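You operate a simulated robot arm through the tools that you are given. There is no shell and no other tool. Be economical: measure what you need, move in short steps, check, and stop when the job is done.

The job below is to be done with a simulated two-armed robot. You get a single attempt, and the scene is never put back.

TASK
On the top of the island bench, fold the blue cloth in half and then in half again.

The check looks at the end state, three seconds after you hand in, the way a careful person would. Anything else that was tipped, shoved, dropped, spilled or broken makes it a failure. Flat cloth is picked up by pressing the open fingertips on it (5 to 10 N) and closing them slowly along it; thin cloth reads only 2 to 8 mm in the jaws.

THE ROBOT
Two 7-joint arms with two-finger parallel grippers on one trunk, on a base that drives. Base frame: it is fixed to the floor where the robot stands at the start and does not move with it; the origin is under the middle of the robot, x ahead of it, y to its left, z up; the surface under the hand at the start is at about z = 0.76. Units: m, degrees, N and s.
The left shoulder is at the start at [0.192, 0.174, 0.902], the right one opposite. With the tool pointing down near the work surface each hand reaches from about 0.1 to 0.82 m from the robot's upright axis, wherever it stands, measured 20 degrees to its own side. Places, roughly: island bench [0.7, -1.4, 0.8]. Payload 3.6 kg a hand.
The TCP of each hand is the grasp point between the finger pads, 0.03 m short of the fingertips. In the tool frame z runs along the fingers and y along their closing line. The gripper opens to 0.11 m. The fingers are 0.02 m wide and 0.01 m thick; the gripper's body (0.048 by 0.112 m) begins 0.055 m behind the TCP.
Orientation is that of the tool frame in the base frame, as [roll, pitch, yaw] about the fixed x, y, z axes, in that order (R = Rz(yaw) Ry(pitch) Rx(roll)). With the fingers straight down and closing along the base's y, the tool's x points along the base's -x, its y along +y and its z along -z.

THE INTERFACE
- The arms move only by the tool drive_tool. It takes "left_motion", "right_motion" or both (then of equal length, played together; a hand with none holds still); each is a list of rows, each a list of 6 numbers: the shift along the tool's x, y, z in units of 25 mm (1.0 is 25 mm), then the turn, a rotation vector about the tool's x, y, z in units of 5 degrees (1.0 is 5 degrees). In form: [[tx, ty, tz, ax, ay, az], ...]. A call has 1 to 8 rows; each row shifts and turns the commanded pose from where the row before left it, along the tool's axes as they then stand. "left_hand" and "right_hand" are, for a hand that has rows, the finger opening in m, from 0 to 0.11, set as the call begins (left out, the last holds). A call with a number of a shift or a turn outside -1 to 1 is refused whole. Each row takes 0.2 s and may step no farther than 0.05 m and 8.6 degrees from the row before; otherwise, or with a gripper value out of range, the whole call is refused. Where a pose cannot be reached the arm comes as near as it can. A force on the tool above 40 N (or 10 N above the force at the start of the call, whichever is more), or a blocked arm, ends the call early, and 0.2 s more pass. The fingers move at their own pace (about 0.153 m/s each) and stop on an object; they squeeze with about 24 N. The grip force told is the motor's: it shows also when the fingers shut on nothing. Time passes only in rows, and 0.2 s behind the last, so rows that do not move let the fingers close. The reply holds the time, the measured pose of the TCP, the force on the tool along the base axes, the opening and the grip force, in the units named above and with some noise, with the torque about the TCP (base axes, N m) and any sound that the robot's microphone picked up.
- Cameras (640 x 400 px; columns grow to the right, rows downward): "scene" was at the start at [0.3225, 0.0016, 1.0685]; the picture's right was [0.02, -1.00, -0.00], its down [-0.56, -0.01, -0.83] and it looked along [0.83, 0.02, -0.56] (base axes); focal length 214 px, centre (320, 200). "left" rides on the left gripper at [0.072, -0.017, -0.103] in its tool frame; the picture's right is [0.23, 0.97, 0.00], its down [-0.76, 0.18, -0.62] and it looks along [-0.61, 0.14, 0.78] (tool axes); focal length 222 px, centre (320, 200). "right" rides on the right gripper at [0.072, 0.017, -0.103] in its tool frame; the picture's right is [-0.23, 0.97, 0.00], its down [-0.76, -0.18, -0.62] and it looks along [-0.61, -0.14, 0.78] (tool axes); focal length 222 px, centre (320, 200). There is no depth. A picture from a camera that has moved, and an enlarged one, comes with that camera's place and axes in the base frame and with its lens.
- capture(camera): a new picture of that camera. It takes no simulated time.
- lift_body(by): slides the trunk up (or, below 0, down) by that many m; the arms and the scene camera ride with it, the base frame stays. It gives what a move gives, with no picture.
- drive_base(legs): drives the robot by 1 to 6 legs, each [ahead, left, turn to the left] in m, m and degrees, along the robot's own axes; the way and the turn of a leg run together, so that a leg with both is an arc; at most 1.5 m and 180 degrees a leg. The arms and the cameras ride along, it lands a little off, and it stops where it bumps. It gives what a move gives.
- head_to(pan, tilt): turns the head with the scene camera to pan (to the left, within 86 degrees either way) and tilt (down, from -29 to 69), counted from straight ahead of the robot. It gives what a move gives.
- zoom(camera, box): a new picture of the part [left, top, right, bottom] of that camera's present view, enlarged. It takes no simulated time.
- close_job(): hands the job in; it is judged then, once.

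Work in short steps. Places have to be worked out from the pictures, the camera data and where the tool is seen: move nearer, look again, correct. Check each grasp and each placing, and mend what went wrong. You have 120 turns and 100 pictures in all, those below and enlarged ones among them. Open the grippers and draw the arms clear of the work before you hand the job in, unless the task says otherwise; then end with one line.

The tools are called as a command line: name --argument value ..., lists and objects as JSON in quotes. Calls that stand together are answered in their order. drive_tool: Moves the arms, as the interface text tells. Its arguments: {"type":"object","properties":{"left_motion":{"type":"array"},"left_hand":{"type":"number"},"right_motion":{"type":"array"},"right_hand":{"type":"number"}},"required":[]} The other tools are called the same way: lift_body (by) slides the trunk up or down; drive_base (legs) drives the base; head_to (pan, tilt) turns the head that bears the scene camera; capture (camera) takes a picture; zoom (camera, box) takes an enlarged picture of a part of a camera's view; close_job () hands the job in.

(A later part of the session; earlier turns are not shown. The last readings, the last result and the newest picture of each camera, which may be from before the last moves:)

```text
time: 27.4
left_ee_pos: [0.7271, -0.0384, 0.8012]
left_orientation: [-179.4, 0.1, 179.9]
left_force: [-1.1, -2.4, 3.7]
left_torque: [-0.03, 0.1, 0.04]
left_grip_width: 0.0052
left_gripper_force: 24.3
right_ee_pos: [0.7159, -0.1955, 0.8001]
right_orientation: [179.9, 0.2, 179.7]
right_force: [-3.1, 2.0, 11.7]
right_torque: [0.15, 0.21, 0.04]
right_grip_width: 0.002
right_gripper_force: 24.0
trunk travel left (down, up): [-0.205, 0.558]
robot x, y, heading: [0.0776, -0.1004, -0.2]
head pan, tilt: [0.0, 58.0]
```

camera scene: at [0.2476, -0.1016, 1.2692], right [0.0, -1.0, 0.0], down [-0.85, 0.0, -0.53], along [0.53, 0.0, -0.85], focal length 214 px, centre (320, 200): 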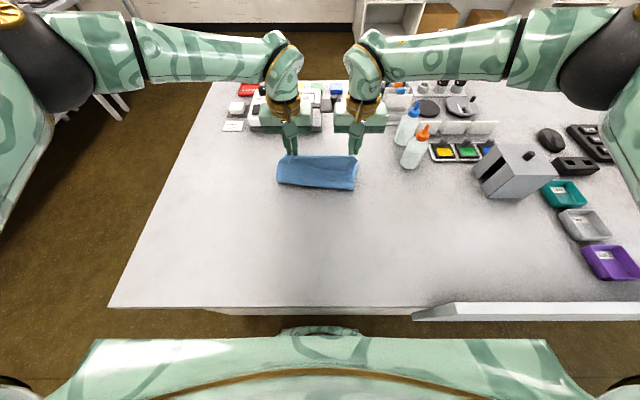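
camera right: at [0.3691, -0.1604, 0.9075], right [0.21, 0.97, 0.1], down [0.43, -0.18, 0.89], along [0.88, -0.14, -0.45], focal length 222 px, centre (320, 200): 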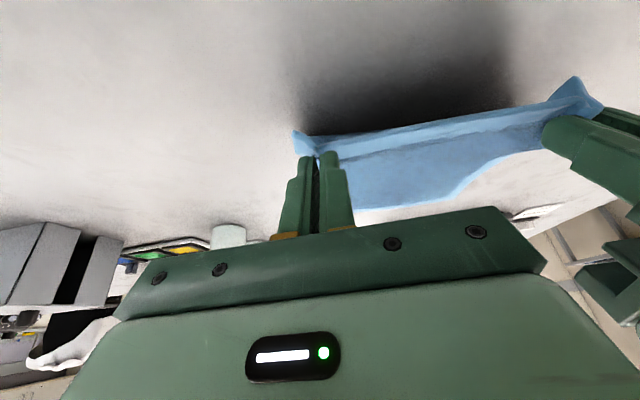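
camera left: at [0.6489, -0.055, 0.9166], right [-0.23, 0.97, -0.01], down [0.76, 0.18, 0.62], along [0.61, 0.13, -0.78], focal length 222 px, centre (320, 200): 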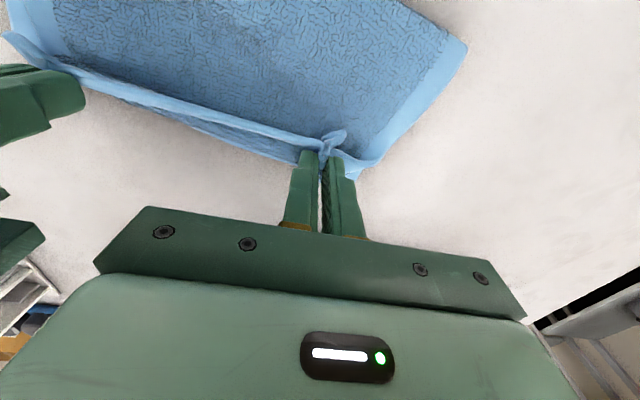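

In place with light contact. Opening gently while pressed, so the pleats spread out.

drive_tool --left_motion '[[0, 0, 0, 0, 0, 0], [0, 0, 0, 0, 0, 0]]' --right_motion '[[0, 0, 0, 0, 0, 0], [0, 0, 0, 0, 0, 0]]' --left_hand 0.03 --right_hand 0.03

capture --camera "left"

capture --camera "right"

```text
time: 28.1
left_ee_pos: [0.7278, -0.0395, 0.801]
left_orientation: [-179.6, 0.2, 179.9]
left_force: [0.0, 1.1, 2.6]
left_torque: [0.02, 0.04, 0.0]
left_grip_width: 0.0292
left_gripper_force: 0.1
right_ee_pos: [0.717, -0.1959, 0.7982]
right_orientation: [-180.0, 0.1, 179.7]
right_force: [1.7, -2.6, 13.8]
right_torque: [0.15, 0.06, 0.02]
right_grip_width: 0.0285
right_gripper_force: 0.1
trunk travel left (down, up): [-0.205, 0.558]
robot x, y, heading: [0.0772, -0.1014, -0.1]
head pan, tilt: [0.0, 58.0]
```

```text
73 pictures are left
camera left: at [0.6562, -0.056, 0.9044], right [-0.23, 0.97, -0.01], down [0.76, 0.18, 0.62], along [0.61, 0.13, -0.78], focal length 222 px, centre (320, 200)
```

left: 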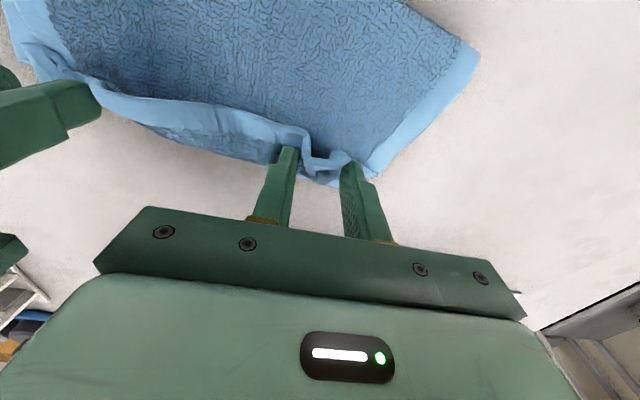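

```text
72 pictures are left
camera right: at [0.6439, -0.1785, 0.903], right [0.23, 0.97, 0.0], down [0.76, -0.18, 0.62], along [0.61, -0.15, -0.78], focal length 222 px, centre (320, 200)
```

right: 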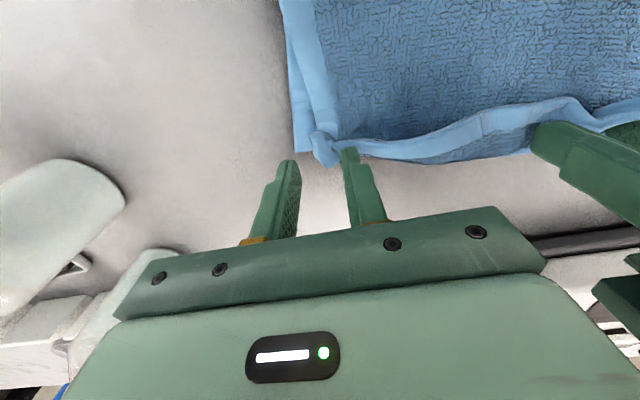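

Released. Lifting both hands straight up to inspect.

drive_tool --left_motion '[[0, 0, -0.5, 0, 0, 0], [0, 0, -1, 0, 0, 0], [0.4, 0, -1, 0, 0, 0], [0.5, 0.3, -1, 0, 0, 0], [0.5, 0.8, -0.5, 0, 0, 0], [0.5, 0.8, 0, 0, 0, 0]]' --right_motion '[[0, 0, -0.5, 0, 0, 0], [0, 0, -1, 0, 0, 0], [0.4, 0, -1, 0, 0, 0], [0.5, 0, -1, 0, 0, 0], [0.5, -0.4, -0.5, 0, 0, 0], [0.5, -0.4, 0, 0, 0, 0]]'

zoom --camera "scene" --box '[230, 60, 430, 200]'

capture --camera "left"

capture --camera "right"

```text
time: 29.4
left_ee_pos: [0.6823, 0.01, 0.8995]
left_orientation: [-179.5, 0.0, 180.0]
left_force: [-0.6, 0.0, -0.3]
left_torque: [-0.01, 0.02, -0.01]
left_grip_width: 0.0298
left_gripper_force: 0.0
right_ee_pos: [0.6695, -0.2147, 0.898]
right_orientation: [-179.9, 0.0, 179.8]
right_force: [-0.8, 0.0, -0.9]
right_torque: [0.01, 0.0, 0.0]
right_grip_width: 0.0299
right_gripper_force: 0.0
trunk travel left (down, up): [-0.205, 0.558]
robot x, y, heading: [0.0757, -0.1032, -0.3]
head pan, tilt: [0.0, 58.0]
```

```text
2.86 times, centred on (330, 130) of scene
camera zoom: at [0.27, -0.1014, 1.2273], right [0.0, -1.0, 0.0], down [-0.85, 0.0, -0.53], along [0.53, 0.0, -0.85], focal length 613 px, centre (291, 400)
```

zoom: 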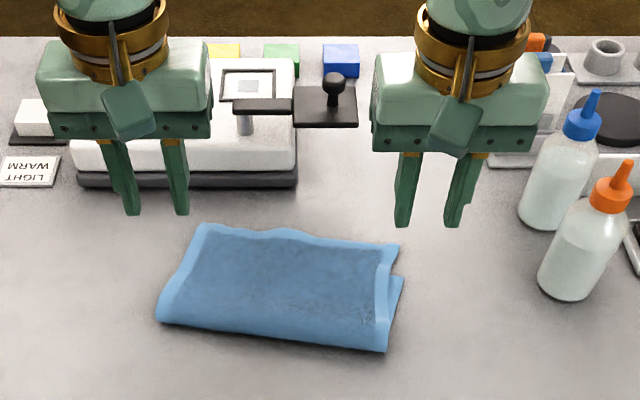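

```text
70 pictures are left
camera left: at [0.6094, -0.0059, 1.0042], right [-0.23, 0.97, -0.01], down [0.76, 0.18, 0.62], along [0.61, 0.13, -0.78], focal length 222 px, centre (320, 200)
```

left: 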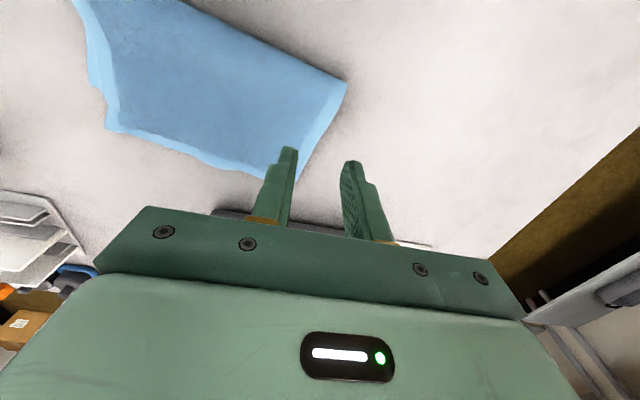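

```text
69 pictures are left
camera right: at [0.5958, -0.1971, 1.0019], right [0.23, 0.97, 0.0], down [0.76, -0.18, 0.62], along [0.61, -0.14, -0.78], focal length 222 px, centre (320, 200)
```

right: 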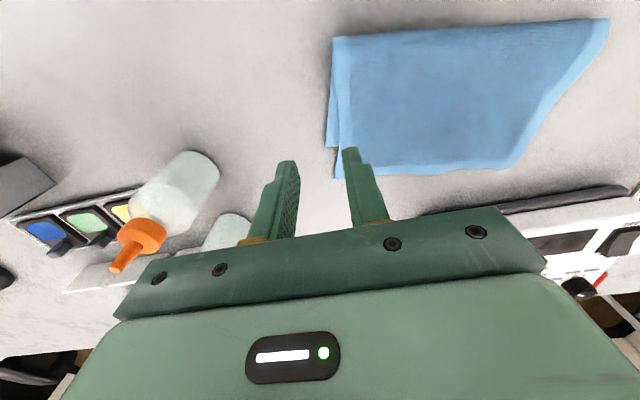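

First fold is very good; the folded piece lies at about NL(0.647,0.025), FL(0.781,-0.006), FR(0.754,-0.215), NR(0.613,-0.190). Next I'll fold left edge over right with the left hand. First I'll retract the right hand away from the bottles.

drive_tool --right_motion '[[0.5, 0, -1, 0, 0, 0], [1, 0, -0.8, 0, 0, 0], [1, 0, -0.5, 0, 0, 0], [1, 0, -0.5, 0, 0, 0], [1, 0, 0, 0, 0, 0], [1, 0, 0, 0, 0, 0], [1, 0, 0, 0, 0, 0], [1, 0, 0, 0, 0, 0]]' --left_motion '[[0.2, 0.5, 0, 0, 0, 0], [0.2, 0.5, 0, 0, 0, 0], [0.2, 0.5, 0, 0, 0, 0], [0.2, 0.5, 0, 0, 0, 0], [0, 0, 0, 0, 0, 1], [0, 0, 0, 0, 0, 1], [0, 0, 0, 0, 0, 1], [0, 0, 0, 0, 0, 1]]'

capture --camera "scene"

```text
time: 31.2
left_ee_pos: [0.6604, 0.0603, 0.899]
left_orientation: [-179.6, 0.2, 162.3]
left_force: [-0.3, 0.2, 0.0]
left_torque: [-0.02, 0.0, 0.0]
left_grip_width: 0.0298
left_gripper_force: 0.1
right_ee_pos: [0.4841, -0.2142, 0.9692]
right_orientation: [180.0, 0.0, 179.7]
right_force: [-0.1, 0.7, 0.7]
right_torque: [0.03, 0.0, 0.01]
right_grip_width: 0.0299
right_gripper_force: 0.0
trunk travel left (down, up): [-0.205, 0.558]
robot x, y, heading: [0.0756, -0.1, -0.2]
head pan, tilt: [0.0, 58.0]
```

```text
68 pictures are left
camera scene: at [0.27, -0.1016, 1.2273], right [0.0, -1.0, 0.0], down [-0.85, 0.0, -0.53], along [0.53, 0.0, -0.85], focal length 214 px, centre (320, 200)
```

scene: 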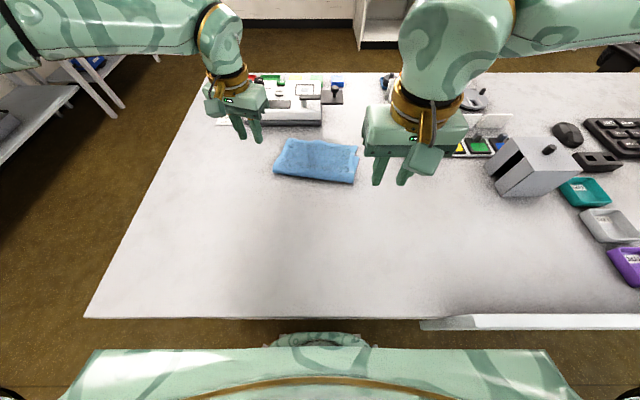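

Rotating the left gripper so it closes along the left edge (yaw ≈77°), and pulling the right hand further back.

drive_tool --left_motion '[[0, 0, 0, 0, 0, 1], [0, 0, 0, 0, 0, 1], [0, 0, 0, 0, 0, 1], [0, 0, 0, 0, 0, 1], [0, 0, 0, 0, 0, 1], [0, 0, 0, 0, 0, 1], [0, 0, 0, 0, 0, 1], [0, 0, 0, 0, 0, 1]]' --right_motion '[[0.7, -0.5, -0.3, 0, 0, 0], [0.7, -0.5, -0.3, 0, 0, 0], [0.7, -0.5, -0.3, 0, 0, 0], [0.5, -0.5, -0.3, 0, 0, 0], [0.5, -0.5, 0, 0, 0, 0], [0.5, -0.5, 0, 0, 0, 0], [0, 0, 0, 0, 0, 0], [0, 0, 0, 0, 0, 0]]'

drive_tool --left_motion '[[0, 0, 0, 0, 0, 1], [0, 0, 0, 0, 0, 1], [0, 0, 0, 0, 0, 1], [0, 0, 0, 0, 0, 1], [0, 0, 0, 0, 0, 1], [0, 0, 0, 0, 0, 1], [0, 0, 0, 0, 0, 1], [0, 0, 0, 0, 0, 1]]'

capture --camera "scene"

```text
time: 33.0
left_ee_pos: [0.6614, 0.0597, 0.8983]
left_orientation: [-179.5, 0.2, 162.4]
left_force: [-0.3, -1.2, 0.1]
left_torque: [-0.01, -0.02, 0.01]
left_grip_width: 0.03
left_gripper_force: 0.1
left hand out of reach, approached as far as the arm can: row 1, 2, 3, 4, 5, 6, 7, 8
right_ee_pos: [0.3953, -0.2876, 1.001]
right_orientation: [179.9, -0.1, 179.7]
right_force: [0.0, -0.4, 0.5]
right_torque: [-0.01, -0.01, -0.02]
right_grip_width: 0.0298
right_gripper_force: 0.0
right hand out of reach, approached as far as the arm can: row 6
trunk travel left (down, up): [-0.205, 0.558]
robot x, y, heading: [0.0789, -0.1, -0.1]
head pan, tilt: [0.0, 58.0]
```

```text
time: 34.9
left_ee_pos: [0.6613, 0.0595, 0.8989]
left_orientation: [-179.6, 0.0, 162.4]
left_force: [0.9, 0.4, -0.3]
left_torque: [0.02, -0.04, 0.01]
left_grip_width: 0.03
left_gripper_force: 0.1
left hand out of reach, approached as far as the arm can: row 1, 2, 3, 4, 5, 6, 7, 8
right_ee_pos: [0.3969, -0.287, 0.9994]
right_orientation: [180.0, -0.2, 179.6]
right_force: [0.1, 0.1, -0.3]
right_torque: [-0.03, 0.01, 0.03]
right_grip_width: 0.03
right_gripper_force: 0.1
trunk travel left (down, up): [-0.205, 0.558]
robot x, y, heading: [0.0755, -0.1004, -0.1]
head pan, tilt: [0.0, 58.0]
```

```text
67 pictures are left
camera scene: at [0.2702, -0.1017, 1.2272], right [0.0, -1.0, 0.0], down [-0.85, 0.0, -0.53], along [0.53, 0.0, -0.85], focal length 214 px, centre (320, 200)
```

scene: 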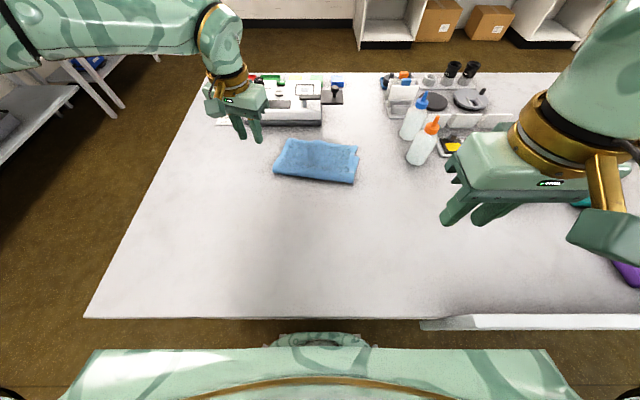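

The wrist won't turn further that way. I'll try turning the other way, since the two-finger gripper is symmetric.

drive_tool --left_motion '[[0, 0, 0, 0, 0, -1], [0, 0, 0, 0, 0, -1], [0, 0, 0, 0, 0, -1], [0, 0, 0, 0, 0, -1], [0, 0, 0, 0, 0, -1], [0, 0, 0, 0, 0, -1], [0, 0, 0, 0, 0, -1], [0, 0, 0, 0, 0, -1]]'

drive_tool --left_motion '[[0, 0, 0, 0, 0, -1], [0, 0, 0, 0, 0, -1], [0, 0, 0, 0, 0, -1], [0, 0, 0, 0, 0, -1], [0, 0, 0, 0, 0, -1], [0, 0, 0, 0, 0, -1], [0, 0, 0, 0, 0, -1], [0, 0, 0, 0, 0, -1]]'

```text
time: 36.6
left_ee_pos: [0.6618, 0.0595, 0.8988]
left_orientation: [-179.5, -0.2, -157.5]
left_force: [0.0, -0.5, 1.1]
left_torque: [-0.02, 0.04, 0.04]
left_grip_width: 0.0297
left_gripper_force: 0.0
right_ee_pos: [0.3957, -0.2878, 1.0003]
right_orientation: [-179.9, -0.1, 179.6]
right_force: [1.2, 0.4, 0.6]
right_torque: [0.03, 0.03, 0.0]
right_grip_width: 0.0299
right_gripper_force: 0.1
trunk travel left (down, up): [-0.205, 0.558]
robot x, y, heading: [0.0802, -0.1017, 0.1]
head pan, tilt: [0.0, 58.0]
```

```text
time: 38.5
left_ee_pos: [0.6614, 0.0591, 0.8982]
left_orientation: [-179.7, -0.4, -117.5]
left_force: [-1.0, -0.1, -0.2]
left_torque: [0.03, -0.01, 0.01]
left_grip_width: 0.0298
left_gripper_force: 0.0
right_ee_pos: [0.3971, -0.2873, 1.0004]
right_orientation: [180.0, -0.1, 179.8]
right_force: [-0.4, -0.1, 0.5]
right_torque: [0.0, 0.03, 0.01]
right_grip_width: 0.03
right_gripper_force: 0.0
trunk travel left (down, up): [-0.205, 0.558]
robot x, y, heading: [0.0742, -0.1005, -0.0]
head pan, tilt: [0.0, 58.0]
```

That direction works. Finishing the rotation and test-moving in the air to the destination side to check reach.

drive_tool --left_motion '[[0, 0, 0, 0, 0, -1], [0, 0, 0, 0, 0, -1], [0, 0, 0, 0, 0, -1], [0.95, -0.3, 0, 0, 0, 0], [0.95, -0.3, 0, 0, 0, 0], [0.95, -0.3, 0, 0, 0, 0], [0.95, -0.3, 0, 0, 0, 0], [0.95, -0.3, 0, 0, 0, 0]]'

drive_tool --left_motion '[[0.95, -0.3, 0, 0, 0, 0], [0.95, -0.3, 0, 0, 0, 0], [0.95, -0.3, 0, 0, 0, 0], [0.95, -0.3, 0, 0, 0, 0], [0.95, -0.3, 0, 0, 0, 0]]'

capture --camera "scene"

```text
time: 40.2
left_ee_pos: [0.6721, -0.0654, 0.9007]
left_orientation: [-179.9, -0.4, -102.7]
left_force: [-0.5, -0.1, 0.4]
left_torque: [0.04, 0.04, -0.01]
left_grip_width: 0.03
left_gripper_force: 0.1
right_ee_pos: [0.3961, -0.2866, 1.0007]
right_orientation: [-180.0, -0.1, 179.7]
right_force: [0.1, -0.5, -0.7]
right_torque: [0.0, 0.01, 0.01]
right_grip_width: 0.03
right_gripper_force: 0.0
trunk travel left (down, up): [-0.205, 0.558]
robot x, y, heading: [0.0789, -0.1007, -0.0]
head pan, tilt: [0.0, 58.0]
```

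```text
time: 41.5
left_ee_pos: [0.6831, -0.1907, 0.8984]
left_orientation: [-179.9, -0.5, -102.7]
left_force: [0.4, -0.4, 0.5]
left_torque: [0.04, -0.03, -0.01]
left_grip_width: 0.0302
left_gripper_force: 0.0
right_ee_pos: [0.3966, -0.2881, 1.0009]
right_orientation: [180.0, -0.1, 179.7]
right_force: [0.6, 1.0, -0.7]
right_torque: [0.0, -0.02, 0.0]
right_grip_width: 0.0302
right_gripper_force: 0.1
trunk travel left (down, up): [-0.205, 0.558]
robot x, y, heading: [0.0783, -0.0998, -0.0]
head pan, tilt: [0.0, 58.0]
```

```text
66 pictures are left
camera scene: at [0.27, -0.1028, 1.2273], right [0.0, -1.0, 0.0], down [-0.85, 0.0, -0.53], along [0.53, 0.0, -0.85], focal length 214 px, centre (320, 200)
```

scene: 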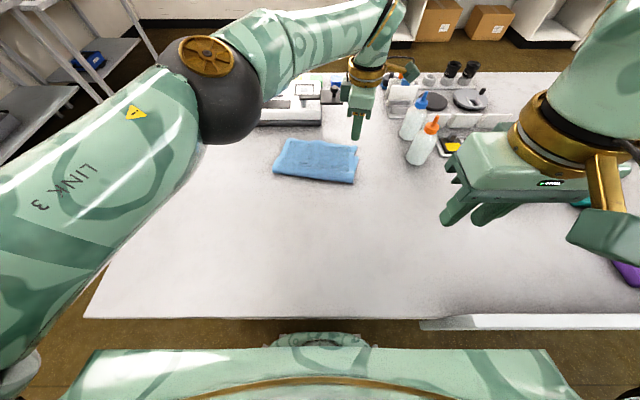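

Full range is reachable. Moving back to the left edge; zooming on the cloth for accurate corners.

zoom --camera "scene" --box '[260, 125, 372, 195]'

drive_tool --left_motion '[[-0.95, 0.28, 0, 0, 0, 0], [-0.95, 0.28, 0, 0, 0, 0], [-0.95, 0.28, 0, 0, 0, 0], [-0.95, 0.28, 0, 0, 0, 0], [-0.95, 0.28, 0, 0, 0, 0], [-0.95, 0, 0, 0, 0, 0], [-0.95, 0, 0, 0, 0, 0], [-0.95, 0, 0, 0, 0, 0]]' --left_hand 0.05

capture --camera "left"

```text
5.71 times, centred on (316, 160) of scene
camera zoom: at [0.27, -0.1028, 1.2273], right [0.0, -1.0, 0.0], down [-0.85, 0.0, -0.53], along [0.53, 0.0, -0.85], focal length 1226 px, centre (343, 429)
```

zoom: 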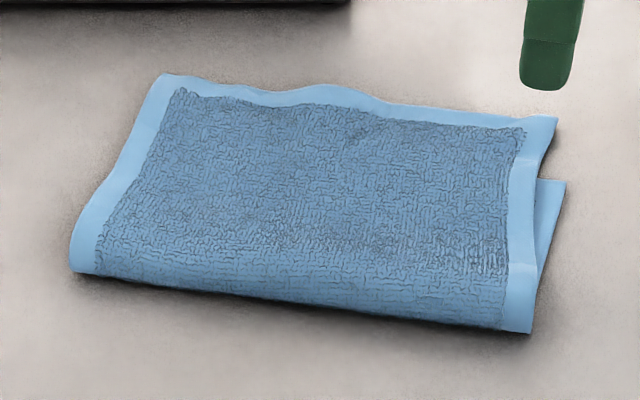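

```text
time: 43.2
left_ee_pos: [0.691, 0.0028, 0.8978]
left_orientation: [-179.8, -0.4, -102.6]
left_force: [0.5, -0.1, 0.0]
left_torque: [-0.02, 0.01, 0.0]
left_grip_width: 0.0502
left_gripper_force: 0.0
right_ee_pos: [0.3958, -0.2874, 1.001]
right_orientation: [180.0, -0.2, 179.7]
right_force: [0.6, 0.2, -0.7]
right_torque: [0.01, -0.01, 0.0]
right_grip_width: 0.0299
right_gripper_force: 0.1
trunk travel left (down, up): [-0.205, 0.558]
robot x, y, heading: [0.0752, -0.0999, 0.0]
head pan, tilt: [0.0, 58.0]
```

```text
64 pictures are left
camera left: at [0.6927, -0.0703, 1.0031], right [-1.0, -0.01, 0.0], down [-0.01, 0.79, 0.62], along [-0.01, 0.62, -0.79], focal length 222 px, centre (320, 200)
```

left: 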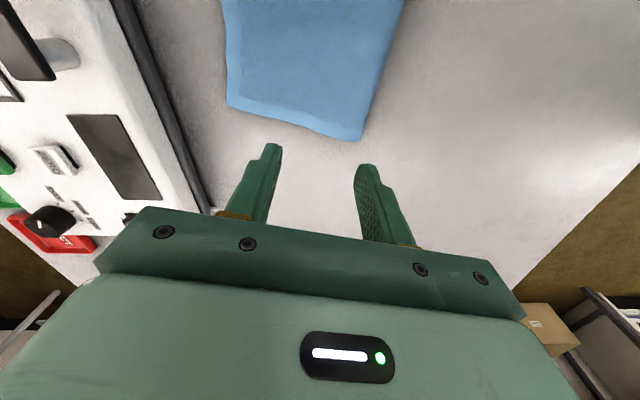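

Left-edge corners confirmed at (0.647,0.028) and (0.782,-0.008), layers flush. Positioning at mid-edge, tilting 20° inward and descending to just above.

drive_tool --left_motion '[[-0.16, -0.84, 0, 0, 1, 0], [0, 0, 0, 0, 1, 0], [0, 0, 0, 0, 1, 0], [0, 0, 0, 0, 1, 0], [-0.3, 0, 0.82, 0, 0, 0], [-0.3, 0, 0.82, 0, 0, 0], [-0.3, 0, 0.82, 0, 0, 0], [-0.25, 0, 0.7, 0, 0, 0]]' --left_hand 0.04

capture --camera "left"

```text
time: 45.0
left_ee_pos: [0.7118, 0.003, 0.8152]
left_orientation: [-179.9, -20.4, -102.6]
left_force: [0.4, -0.2, -0.1]
left_torque: [0.05, 0.03, 0.02]
left_grip_width: 0.0399
left_gripper_force: 0.0
right_ee_pos: [0.3965, -0.2871, 0.9989]
right_orientation: [180.0, 0.0, 179.7]
right_force: [-0.2, -0.1, -0.5]
right_torque: [0.0, 0.02, 0.0]
right_grip_width: 0.0301
right_gripper_force: 0.0
trunk travel left (down, up): [-0.205, 0.558]
robot x, y, heading: [0.0795, -0.0981, 0.0]
head pan, tilt: [0.0, 58.0]
```

```text
63 pictures are left
camera left: at [0.7222, -0.0311, 0.9376], right [-1.0, 0.0, 0.08], down [0.03, 0.95, 0.32], along [-0.07, 0.32, -0.94], focal length 222 px, centre (320, 200)
```

left: 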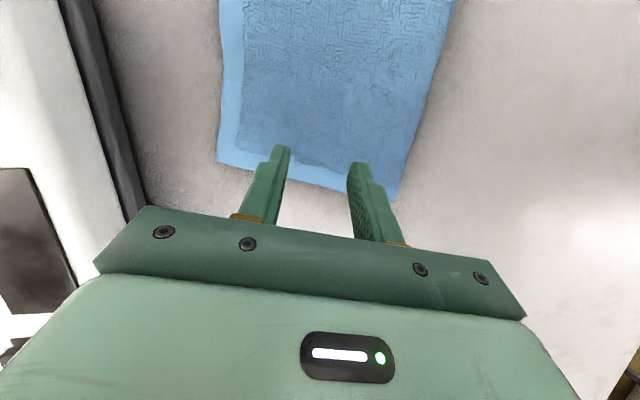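

Positioned about 8 mm inside the edge. Lowering to contact.

drive_tool --left_motion '[[-0.09, 0, 0.26, 0, 0, 0], [-0.09, 0, 0.26, 0, 0, 0]]'

drive_tool --left_motion '[[-0.04, 0, 0.11, 0, 0, 0]]'

```text
time: 45.6
left_ee_pos: [0.7128, 0.0022, 0.8013]
left_orientation: [-179.8, -20.4, -102.7]
left_force: [-0.1, 0.4, 0.5]
left_torque: [0.0, 0.01, 0.0]
left_grip_width: 0.04
left_gripper_force: 0.1
right_ee_pos: [0.3971, -0.2872, 0.9994]
right_orientation: [-180.0, -0.1, 179.7]
right_force: [0.8, 0.3, -0.2]
right_torque: [-0.02, 0.04, -0.01]
right_grip_width: 0.0301
right_gripper_force: 0.2
trunk travel left (down, up): [-0.205, 0.558]
robot x, y, heading: [0.0747, -0.0975, -0.2]
head pan, tilt: [0.0, 58.0]
```

```text
time: 46.0
left_ee_pos: [0.713, 0.0022, 0.7993]
left_orientation: [180.0, -20.5, -102.6]
left_force: [-0.1, 0.9, 2.5]
left_torque: [0.03, 0.01, 0.0]
left_grip_width: 0.0399
left_gripper_force: 0.0
right_ee_pos: [0.3968, -0.2874, 1.0002]
right_orientation: [180.0, -0.1, 179.7]
right_force: [0.0, 0.6, 0.0]
right_torque: [0.01, 0.03, 0.0]
right_grip_width: 0.0298
right_gripper_force: 0.0
trunk travel left (down, up): [-0.205, 0.558]
robot x, y, heading: [0.0731, -0.1035, -0.3]
head pan, tilt: [0.0, 58.0]
```

Contact begins (2.5 N). Pressing about 1.5 mm more to engage both layers.

drive_tool --left_motion '[[-0.02, 0, 0.06, 0, 0, 0]]'

drive_tool --left_motion '[[0, 0, 0, 0, 0, 0]]' --left_hand 0.034

drive_tool --left_motion '[[0, 0, 0, 0, 0, 0]]' --left_hand 0.027

capture --camera "left"

```text
time: 46.5
left_ee_pos: [0.7113, 0.0032, 0.7975]
left_orientation: [-179.8, -20.4, -102.7]
left_force: [0.6, 0.1, 4.4]
left_torque: [0.01, -0.04, -0.01]
left_grip_width: 0.0398
left_gripper_force: 0.0
right_ee_pos: [0.395, -0.2875, 1.0002]
right_orientation: [-180.0, -0.1, 179.6]
right_force: [-0.2, -0.2, -0.6]
right_torque: [-0.01, 0.03, -0.01]
right_grip_width: 0.03
right_gripper_force: 0.0
trunk travel left (down, up): [-0.205, 0.558]
robot x, y, heading: [0.0767, -0.0981, 0.1]
head pan, tilt: [0.0, 58.0]
```

```text
time: 46.9
left_ee_pos: [0.7114, 0.0024, 0.7968]
left_orientation: [-179.7, -20.4, -102.6]
left_force: [0.6, 1.0, 5.5]
left_torque: [-0.02, -0.02, 0.02]
left_grip_width: 0.034
left_gripper_force: 0.1
right_ee_pos: [0.3955, -0.2876, 1.0006]
right_orientation: [179.9, -0.1, 179.7]
right_force: [-0.2, 0.1, 0.9]
right_torque: [0.02, -0.02, -0.01]
right_grip_width: 0.0303
right_gripper_force: 0.1
trunk travel left (down, up): [-0.205, 0.558]
robot x, y, heading: [0.0781, -0.1014, -0.0]
head pan, tilt: [0.0, 58.0]
```

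```text
time: 47.2
left_ee_pos: [0.7109, 0.0027, 0.7961]
left_orientation: [-179.9, -20.4, -102.6]
left_force: [-0.1, -0.2, 5.7]
left_torque: [-0.04, 0.02, -0.03]
left_grip_width: 0.0268
left_gripper_force: 0.0
right_ee_pos: [0.396, -0.2874, 1.0009]
right_orientation: [-179.9, -0.1, 179.7]
right_force: [-0.5, -0.5, -0.6]
right_torque: [0.01, -0.03, -0.02]
right_grip_width: 0.0302
right_gripper_force: 0.0
trunk travel left (down, up): [-0.205, 0.558]
robot x, y, heading: [0.0752, -0.0988, -0.1]
head pan, tilt: [0.0, 58.0]
```

```text
62 pictures are left
camera left: at [0.7215, -0.0329, 0.9196], right [-1.0, 0.0, 0.08], down [0.03, 0.95, 0.32], along [-0.07, 0.32, -0.95], focal length 222 px, centre (320, 200)
```

left: 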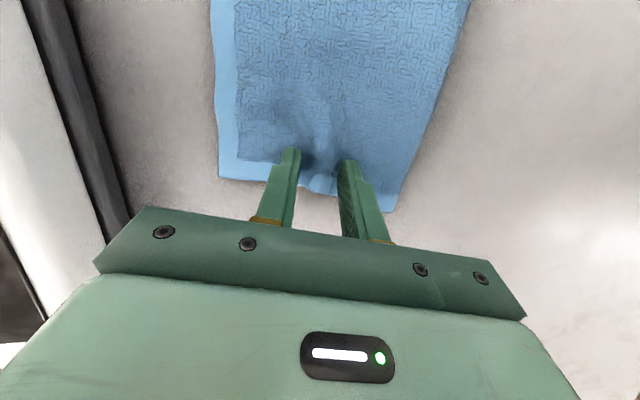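

A pleat forms; zooming to see whether both layers move.

zoom --camera "left" --box '[200, 120, 420, 257]'

```text
2.91 times, centred on (310, 188) of left
camera zoom: at [0.7215, -0.0329, 0.9196], right [-1.0, 0.0, 0.08], down [0.03, 0.95, 0.32], along [-0.07, 0.32, -0.95], focal length 646 px, centre (349, 234)
```

zoom: 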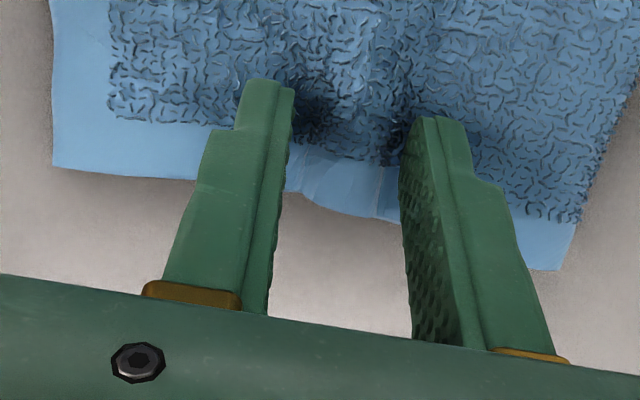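

No separate lower layer is left visible. Pressing slightly more and continuing to close.

drive_tool --left_motion '[[-0.014, 0, 0.04, 0, 0, 0]]' --left_hand 0.021

drive_tool --left_motion '[[0, 0, 0, 0, 0, 0]]' --left_hand 0.015

drive_tool --left_motion '[[0, 0, 0, 0, 0, 0]]' --left_hand 0.009

drive_tool --left_motion '[[0, 0, 0, 0, 0, 0], [0, 0, 0, 0, 0, 0]]' --left_hand 0.0

zoom --camera "left" --box '[200, 120, 420, 257]'

```text
time: 47.6
left_ee_pos: [0.7114, 0.0019, 0.7973]
left_orientation: [-179.8, -20.4, -102.6]
left_force: [-0.7, 0.3, 8.4]
left_torque: [-0.01, -0.02, 0.01]
left_grip_width: 0.0206
left_gripper_force: 0.1
right_ee_pos: [0.3949, -0.2862, 1.0012]
right_orientation: [-180.0, -0.1, 179.7]
right_force: [-0.1, 0.0, -0.4]
right_torque: [0.01, -0.03, 0.0]
right_grip_width: 0.03
right_gripper_force: 0.2
trunk travel left (down, up): [-0.205, 0.558]
robot x, y, heading: [0.078, -0.0979, -0.0]
head pan, tilt: [0.0, 58.0]
```

```text
time: 48.0
left_ee_pos: [0.7115, 0.0027, 0.7959]
left_orientation: [-179.8, -20.3, -102.7]
left_force: [0.3, 0.2, 10.8]
left_torque: [-0.01, -0.01, -0.02]
left_grip_width: 0.0147
left_gripper_force: 0.0
right_ee_pos: [0.3958, -0.2877, 1.0007]
right_orientation: [-180.0, -0.1, 179.7]
right_force: [-0.6, 0.3, -0.2]
right_torque: [-0.01, -0.01, 0.02]
right_grip_width: 0.03
right_gripper_force: 0.1
trunk travel left (down, up): [-0.205, 0.558]
robot x, y, heading: [0.0762, -0.1024, -0.5]
head pan, tilt: [0.0, 58.0]
```

```text
time: 48.5
left_ee_pos: [0.7107, 0.0016, 0.7968]
left_orientation: [-179.9, -20.4, -102.7]
left_force: [0.1, -0.6, 10.7]
left_torque: [-0.05, -0.04, -0.01]
left_grip_width: 0.0112
left_gripper_force: 1.4
right_ee_pos: [0.3959, -0.2879, 1.0003]
right_orientation: [-180.0, -0.1, 179.7]
right_force: [0.6, -0.8, -0.3]
right_torque: [-0.03, 0.03, 0.02]
right_grip_width: 0.0301
right_gripper_force: 0.0
trunk travel left (down, up): [-0.205, 0.558]
robot x, y, heading: [0.0761, -0.1003, 0.1]
head pan, tilt: [0.0, 58.0]
```

```text
time: 49.0
left_ee_pos: [0.7127, 0.0006, 0.7957]
left_orientation: [-179.7, -20.5, -102.8]
left_force: [0.3, -0.5, 12.3]
left_torque: [-0.03, 0.01, 0.02]
left_grip_width: 0.0073
left_gripper_force: 24.0
right_ee_pos: [0.395, -0.287, 1.0012]
right_orientation: [-180.0, 0.0, 179.7]
right_force: [-0.2, 0.1, -0.2]
right_torque: [0.01, -0.01, 0.01]
right_grip_width: 0.0301
right_gripper_force: 0.0
trunk travel left (down, up): [-0.205, 0.558]
robot x, y, heading: [0.0753, -0.098, 0.2]
head pan, tilt: [0.0, 58.0]
```

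```text
2.91 times, centred on (310, 188) of left
camera zoom: at [0.7211, -0.033, 0.9192], right [-1.0, 0.0, 0.08], down [0.03, 0.95, 0.32], along [-0.07, 0.32, -0.95], focal length 646 px, centre (349, 234)
```

zoom: 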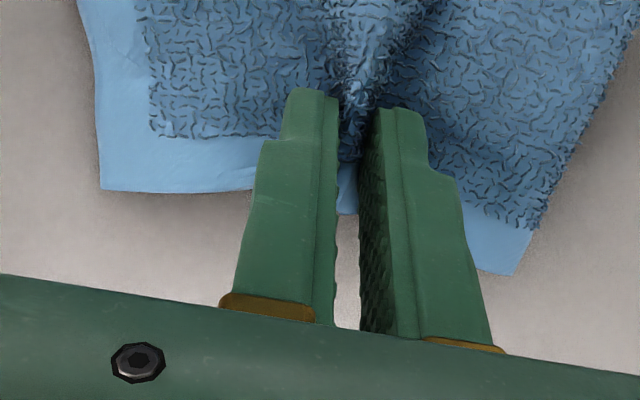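

Both corners drew in with no lower layer left behind, which suggests both layers are gathered. Lifting 4 cm to verify.

drive_tool --left_motion '[[0.25, 0, -0.5, 0, 0, 0], [0.25, 0, -0.5, 0, 0, 0], [0.25, 0, -0.5, 0, 0, 0]]'

capture --camera "left"

zoom --camera "scene" --box '[250, 90, 390, 190]'

```text
time: 49.9
left_ee_pos: [0.712, -0.0011, 0.8372]
left_orientation: [-179.9, -20.3, -102.6]
left_force: [0.0, -0.4, 0.3]
left_torque: [0.06, -0.01, -0.01]
left_grip_width: 0.0069
left_gripper_force: 24.1
right_ee_pos: [0.3964, -0.2869, 1.0001]
right_orientation: [180.0, -0.1, 179.7]
right_force: [0.4, -0.5, -0.3]
right_torque: [0.03, 0.0, 0.01]
right_grip_width: 0.03
right_gripper_force: 0.1
trunk travel left (down, up): [-0.205, 0.558]
robot x, y, heading: [0.077, -0.1015, -0.2]
head pan, tilt: [0.0, 58.0]
```

```text
59 pictures are left
camera left: at [0.7207, -0.0368, 0.9597], right [-1.0, 0.0, 0.08], down [0.03, 0.95, 0.32], along [-0.07, 0.32, -0.94], focal length 222 px, centre (320, 200)
```

left: 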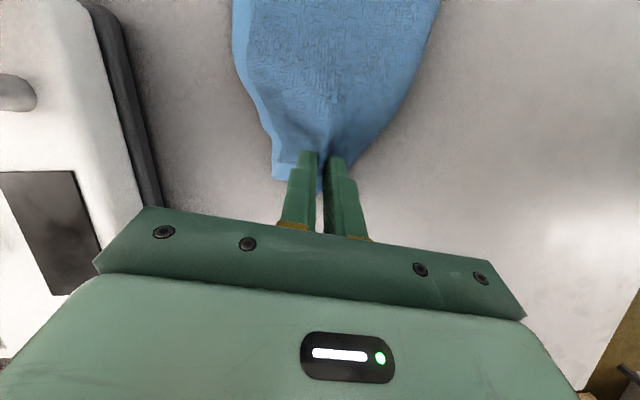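

```text
4.00 times, centred on (320, 140) of scene
camera zoom: at [0.2701, -0.1017, 1.2272], right [0.0, -1.0, 0.0], down [-0.85, 0.0, -0.53], along [0.53, 0.0, -0.85], focal length 858 px, centre (320, 440)
```

zoom: 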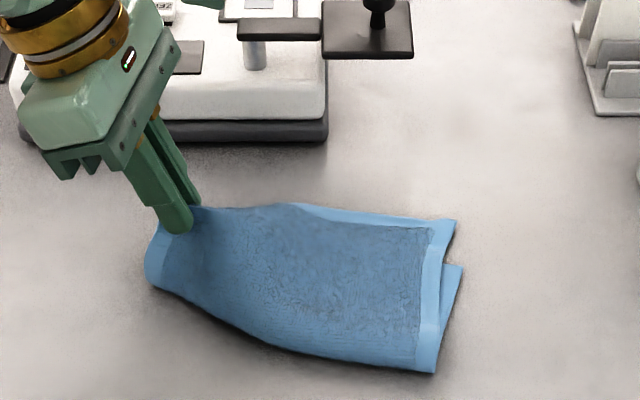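

Both layers are lifted cleanly. Carrying along the arc to the top of the second fold.

drive_tool --left_motion '[[0.72, -0.05, -0.29, 0, -0.67, 0], [0.7, -0.05, -0.33, 0, -0.67, 0], [0.68, -0.05, -0.37, 0, -0.67, 0], [0.725, -0.05, -0.05, 0, -0.67, 0], [0.72, -0.05, -0.1, 0, -0.67, 0], [0.71, -0.05, -0.14, 0, -0.67, 0]]'

zoom --camera "scene" --box '[250, 90, 410, 190]'

capture --camera "left"

```text
time: 51.2
left_ee_pos: [0.6962, -0.0978, 0.8891]
left_orientation: [-180.0, -0.1, -102.7]
left_force: [-0.8, 0.0, 0.7]
left_torque: [-0.01, 0.05, 0.02]
left_grip_width: 0.007
left_gripper_force: 23.6
right_ee_pos: [0.3953, -0.2884, 1.0021]
right_orientation: [180.0, -0.1, 179.7]
right_force: [-0.1, 0.1, 0.0]
right_torque: [0.0, -0.02, 0.01]
right_grip_width: 0.0299
right_gripper_force: 0.0
trunk travel left (down, up): [-0.205, 0.558]
robot x, y, heading: [0.075, -0.1023, -0.4]
head pan, tilt: [0.0, 58.0]
```

```text
4.00 times, centred on (330, 140) of scene
camera zoom: at [0.2701, -0.1023, 1.2273], right [0.0, -1.0, 0.0], down [-0.85, 0.0, -0.53], along [0.53, 0.0, -0.85], focal length 858 px, centre (280, 440)
```

zoom: 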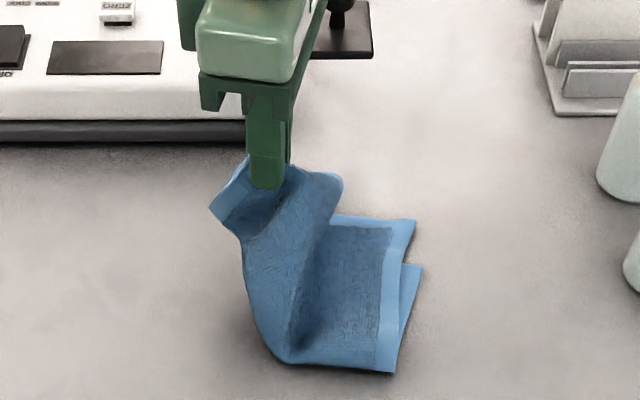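

```text
56 pictures are left
camera left: at [0.6965, -0.1713, 0.993], right [-1.0, -0.01, 0.0], down [-0.01, 0.78, 0.62], along [0.0, 0.62, -0.78], focal length 222 px, centre (320, 200)
```

left: 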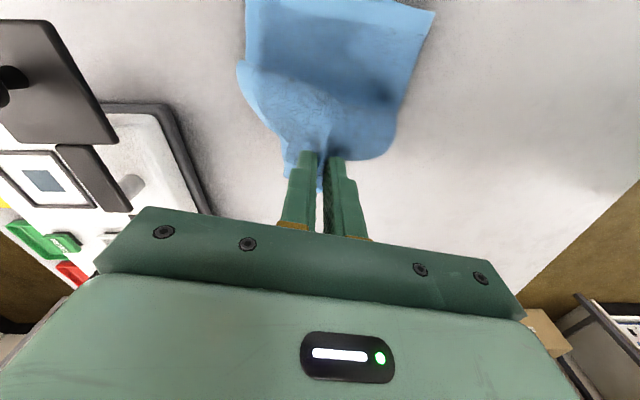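

Hanging well. Continuing over and down with a slight back tilt (bottle clearance about 5 cm).

drive_tool --left_motion '[[0.67, -0.05, 0.18, 0, -0.53, 0], [0.675, -0.05, 0.145, 0, -0.53, 0], [0.68, -0.05, 0.115, 0, -0.54, 0], [0.6, -0.05, 0.41, 0, -0.8, 0], [0.63, -0.05, 0.37, 0, -0.8, 0], [0.655, -0.05, 0.325, 0, -0.8, 0]]'

zoom --camera "scene" --box '[250, 90, 410, 190]'

capture --camera "left"

```text
time: 52.6
left_ee_pos: [0.6723, -0.1655, 0.8529]
left_orientation: [179.8, 16.4, -103.3]
left_force: [0.2, -0.4, 0.2]
left_torque: [-0.03, 0.02, 0.0]
left_grip_width: 0.0069
left_gripper_force: 23.9
left hand out of reach, approached as far as the arm can: row 5, 6
right_ee_pos: [0.3957, -0.288, 1.0003]
right_orientation: [180.0, -0.1, 179.8]
right_force: [-0.7, 0.2, -0.3]
right_torque: [0.04, 0.02, 0.0]
right_grip_width: 0.0301
right_gripper_force: 0.1
trunk travel left (down, up): [-0.205, 0.558]
robot x, y, heading: [0.0787, -0.1017, -0.4]
head pan, tilt: [0.0, 58.0]
```

```text
4.00 times, centred on (330, 140) of scene
camera zoom: at [0.2701, -0.1025, 1.2272], right [0.0, -1.0, 0.0], down [-0.85, 0.0, -0.53], along [0.53, 0.0, -0.85], focal length 858 px, centre (280, 440)
```

zoom: 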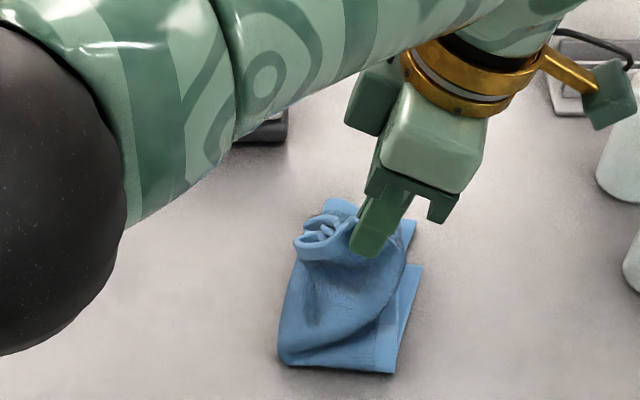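

```text
54 pictures are left
camera left: at [0.6665, -0.2659, 0.9314], right [-1.0, 0.01, -0.06], down [-0.04, 0.58, 0.81], along [0.05, 0.81, -0.58], focal length 222 px, centre (320, 200)
```

left: 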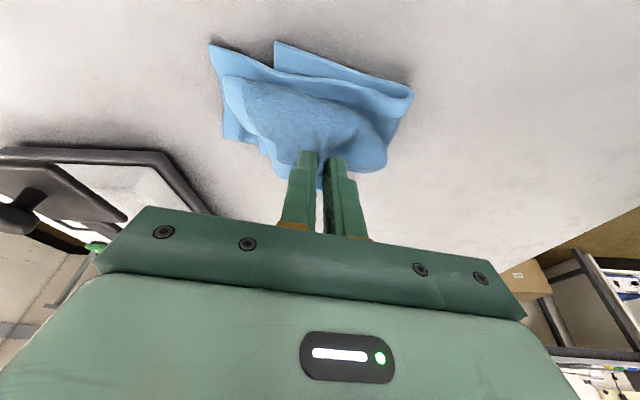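

The arm drifted slightly short of reach with the back tilt. I'll reduce the tilt while laying the edge onto the right edge.

drive_tool --left_motion '[[0.4, -0.2, 0.4, 0, 0.5, 0], [0.39, -0.2, 0.415, 0, 0.5, 0], [0.37, -0.2, 0.43, 0, 0.5, 0], [0.35, -0.2, 0.45, 0, 0.5, 0]]'

zoom --camera "scene" --box '[250, 90, 410, 190]'

capture --camera "left"

```text
time: 53.6
left_ee_pos: [0.6776, -0.176, 0.8076]
left_orientation: [-179.4, 6.6, -103.2]
left_force: [3.3, 4.2, 20.6]
left_torque: [0.25, -0.1, 0.0]
left_grip_width: 0.0067
left_gripper_force: 24.3
left hand out of reach, approached as far as the arm can: row 1, 2, 3, 4
right_ee_pos: [0.3954, -0.2869, 1.001]
right_orientation: [-179.8, 0.1, 179.7]
right_force: [-0.1, 0.5, 0.3]
right_torque: [0.02, -0.02, 0.01]
right_grip_width: 0.0299
right_gripper_force: 0.0
trunk travel left (down, up): [-0.205, 0.558]
robot x, y, heading: [0.077, -0.0995, -0.3]
head pan, tilt: [0.0, 58.0]
```

```text
4.00 times, centred on (330, 140) of scene
camera zoom: at [0.2678, -0.1007, 1.2281], right [0.0, -1.0, 0.0], down [-0.85, 0.0, -0.53], along [0.53, 0.0, -0.85], focal length 858 px, centre (280, 440)
```

zoom: 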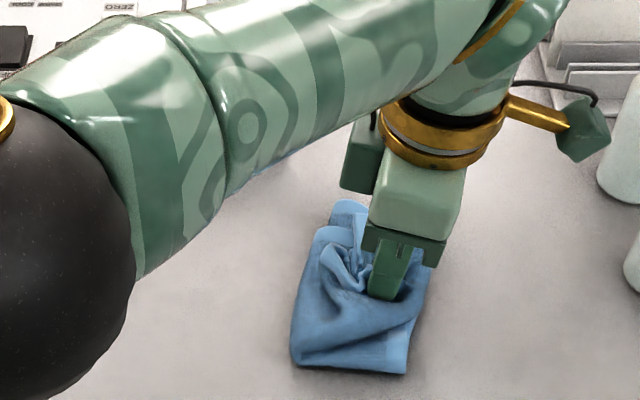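

```text
52 pictures are left
camera left: at [0.6734, -0.2621, 0.9025], right [-1.0, 0.0, -0.04], down [-0.02, 0.71, 0.7], along [0.03, 0.71, -0.71], focal length 222 px, centre (320, 200)
```

left: 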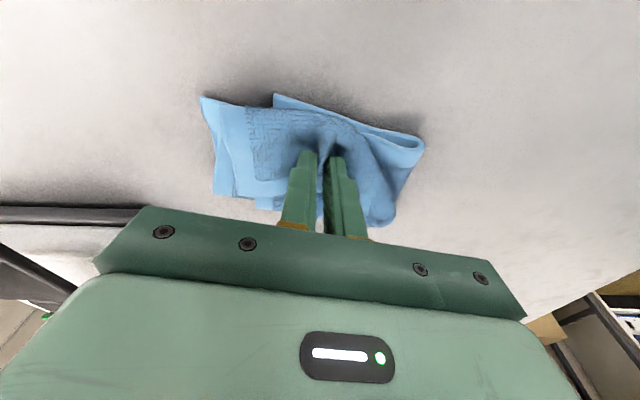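

The low height limits this wrist pose. I'll raise the hand 5 cm, lower the trunk 6 cm, then re-aim.

drive_tool --left_motion '[[-0.08, 0, -0.67, 0, 0.3, 0], [-0.06, 0, -0.67, 0, 0.5, 0], [-0.03, 0, -0.67, 0, 0.5, 0]]'

lift_body --by -0.06

```text
time: 54.5
left_ee_pos: [0.6754, -0.1776, 0.8537]
left_orientation: [179.9, 0.1, -103.1]
left_force: [-0.2, 0.9, -0.2]
left_torque: [0.01, -0.01, 0.02]
left_grip_width: 0.0069
left_gripper_force: 24.3
right_ee_pos: [0.3953, -0.2872, 0.9997]
right_orientation: [-180.0, 0.0, 179.7]
right_force: [-1.3, -0.1, -0.3]
right_torque: [-0.02, -0.01, -0.02]
right_grip_width: 0.0301
right_gripper_force: 0.0
trunk travel left (down, up): [-0.205, 0.558]
robot x, y, heading: [0.0769, -0.1013, -0.1]
head pan, tilt: [0.0, 58.0]
```

```text
time: 55.2
left_ee_pos: [0.6784, -0.178, 0.8072]
left_orientation: [-179.6, -0.3, -103.0]
left_force: [-4.2, 1.9, 26.3]
left_torque: [0.23, 0.15, 0.04]
left_grip_width: 0.0066
left_gripper_force: 23.8
right_ee_pos: [0.4113, -0.2875, 0.9372]
right_orientation: [-179.9, -3.4, 179.8]
right_force: [0.1, -0.1, 0.3]
right_torque: [-0.01, 0.01, -0.01]
right_grip_width: 0.0299
right_gripper_force: 0.1
trunk travel left (down, up): [-0.153, 0.61]
robot x, y, heading: [0.0768, -0.1004, -0.2]
head pan, tilt: [0.0, 58.0]
stopped: the force on the tool passed its limit at 50 N (the readings are from after the stop); the commanded pose is now the measured one
```

Touching earlier because the gathered cloth is beneath the tips. Lifting 3 cm, moving 2 cm further to the right edge, then easing down.

drive_tool --left_motion '[[0, 0, -0.6, 0, 0, 0], [0, 0, -0.6, 0, 0, 0], [0.45, -0.2, 0, 0, 0, 0], [0.45, -0.2, 0, 0, 0, 0], [0, 0, 0.5, 0, 0, 0], [0, 0, 0.4, 0, 0, 0]]'

capture --camera "left"

zoom --camera "scene" --box '[250, 90, 410, 190]'

```text
time: 56.6
left_ee_pos: [0.6837, -0.2031, 0.8118]
left_orientation: [-179.7, -0.2, -103.1]
left_force: [0.5, -0.1, 2.8]
left_torque: [0.04, 0.0, -0.02]
left_grip_width: 0.0069
left_gripper_force: 23.7
right_ee_pos: [0.4128, -0.2883, 0.9355]
right_orientation: [180.0, -3.5, 179.8]
right_force: [0.3, -0.6, -0.7]
right_torque: [0.01, -0.03, 0.01]
right_grip_width: 0.0302
right_gripper_force: 0.0
trunk travel left (down, up): [-0.153, 0.61]
robot x, y, heading: [0.0761, -0.0994, -0.2]
head pan, tilt: [0.0, 58.0]
```

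```text
51 pictures are left
camera left: at [0.6847, -0.2781, 0.9169], right [-1.0, 0.0, 0.0], down [0.0, 0.78, 0.62], along [0.0, 0.62, -0.78], focal length 222 px, centre (320, 200)
```

left: 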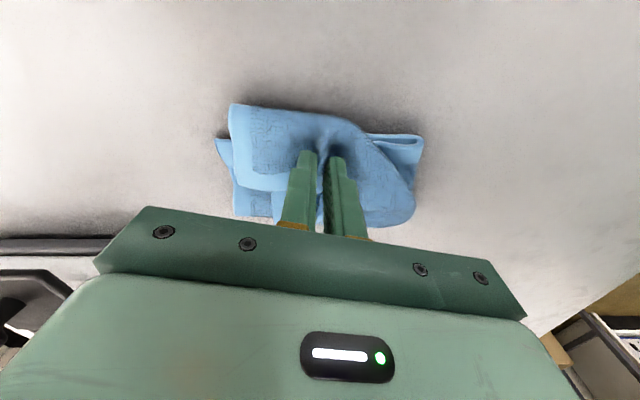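

```text
4.00 times, centred on (330, 140) of scene
camera zoom: at [0.2991, -0.1018, 1.1728], right [0.0, -1.0, 0.0], down [-0.85, 0.0, -0.53], along [0.53, 0.0, -0.85], focal length 858 px, centre (280, 440)
```

zoom: 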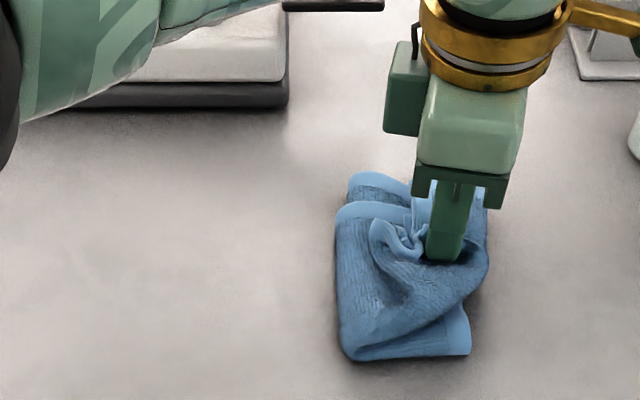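

The edge is on the right edge. Opening gently and lifting off to see how it settles.

drive_tool --left_motion '[[0, 0, 0, 0, 0, 0], [0, 0, 0, 0, 0, 0], [0, 0, -0.3, 0, 0, 0], [0, 0, -0.6, 0, 0, 0], [0, 0, -1, 0, 0, 0], [0, 0, -1, 0, 0, 0], [0, 0, -1, 0, 0, 0]]' --left_hand 0.03

capture --camera "left"

zoom --camera "scene" --box '[250, 90, 410, 190]'

```text
time: 58.2
left_ee_pos: [0.6839, -0.2018, 0.9086]
left_orientation: [-179.8, -0.2, -103.1]
left_force: [0.0, -0.1, -0.3]
left_torque: [-0.02, -0.01, -0.02]
left_grip_width: 0.0301
left_gripper_force: 0.0
right_ee_pos: [0.4136, -0.2881, 0.9349]
right_orientation: [180.0, -3.5, 179.7]
right_force: [0.3, -0.2, 0.2]
right_torque: [-0.03, 0.04, -0.01]
right_grip_width: 0.03
right_gripper_force: 0.1
trunk travel left (down, up): [-0.153, 0.61]
robot x, y, heading: [0.0753, -0.104, 0.0]
head pan, tilt: [0.0, 58.0]
```

```text
49 pictures are left
camera left: at [0.6848, -0.277, 1.0132], right [-1.0, 0.0, 0.0], down [0.0, 0.78, 0.62], along [0.0, 0.62, -0.78], focal length 222 px, centre (320, 200)
```

left: 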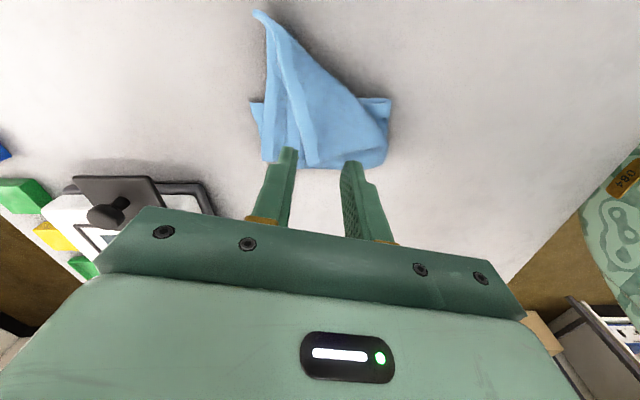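

```text
4.00 times, centred on (330, 140) of scene
camera zoom: at [0.2991, -0.102, 1.1727], right [0.0, -1.0, 0.0], down [-0.85, 0.0, -0.53], along [0.53, 0.0, -0.85], focal length 858 px, centre (280, 440)
```

zoom: 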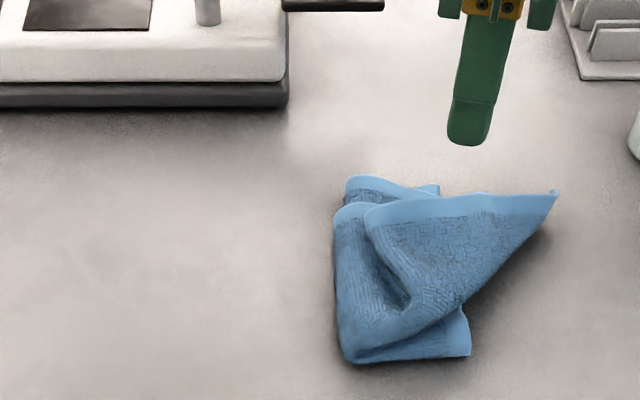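

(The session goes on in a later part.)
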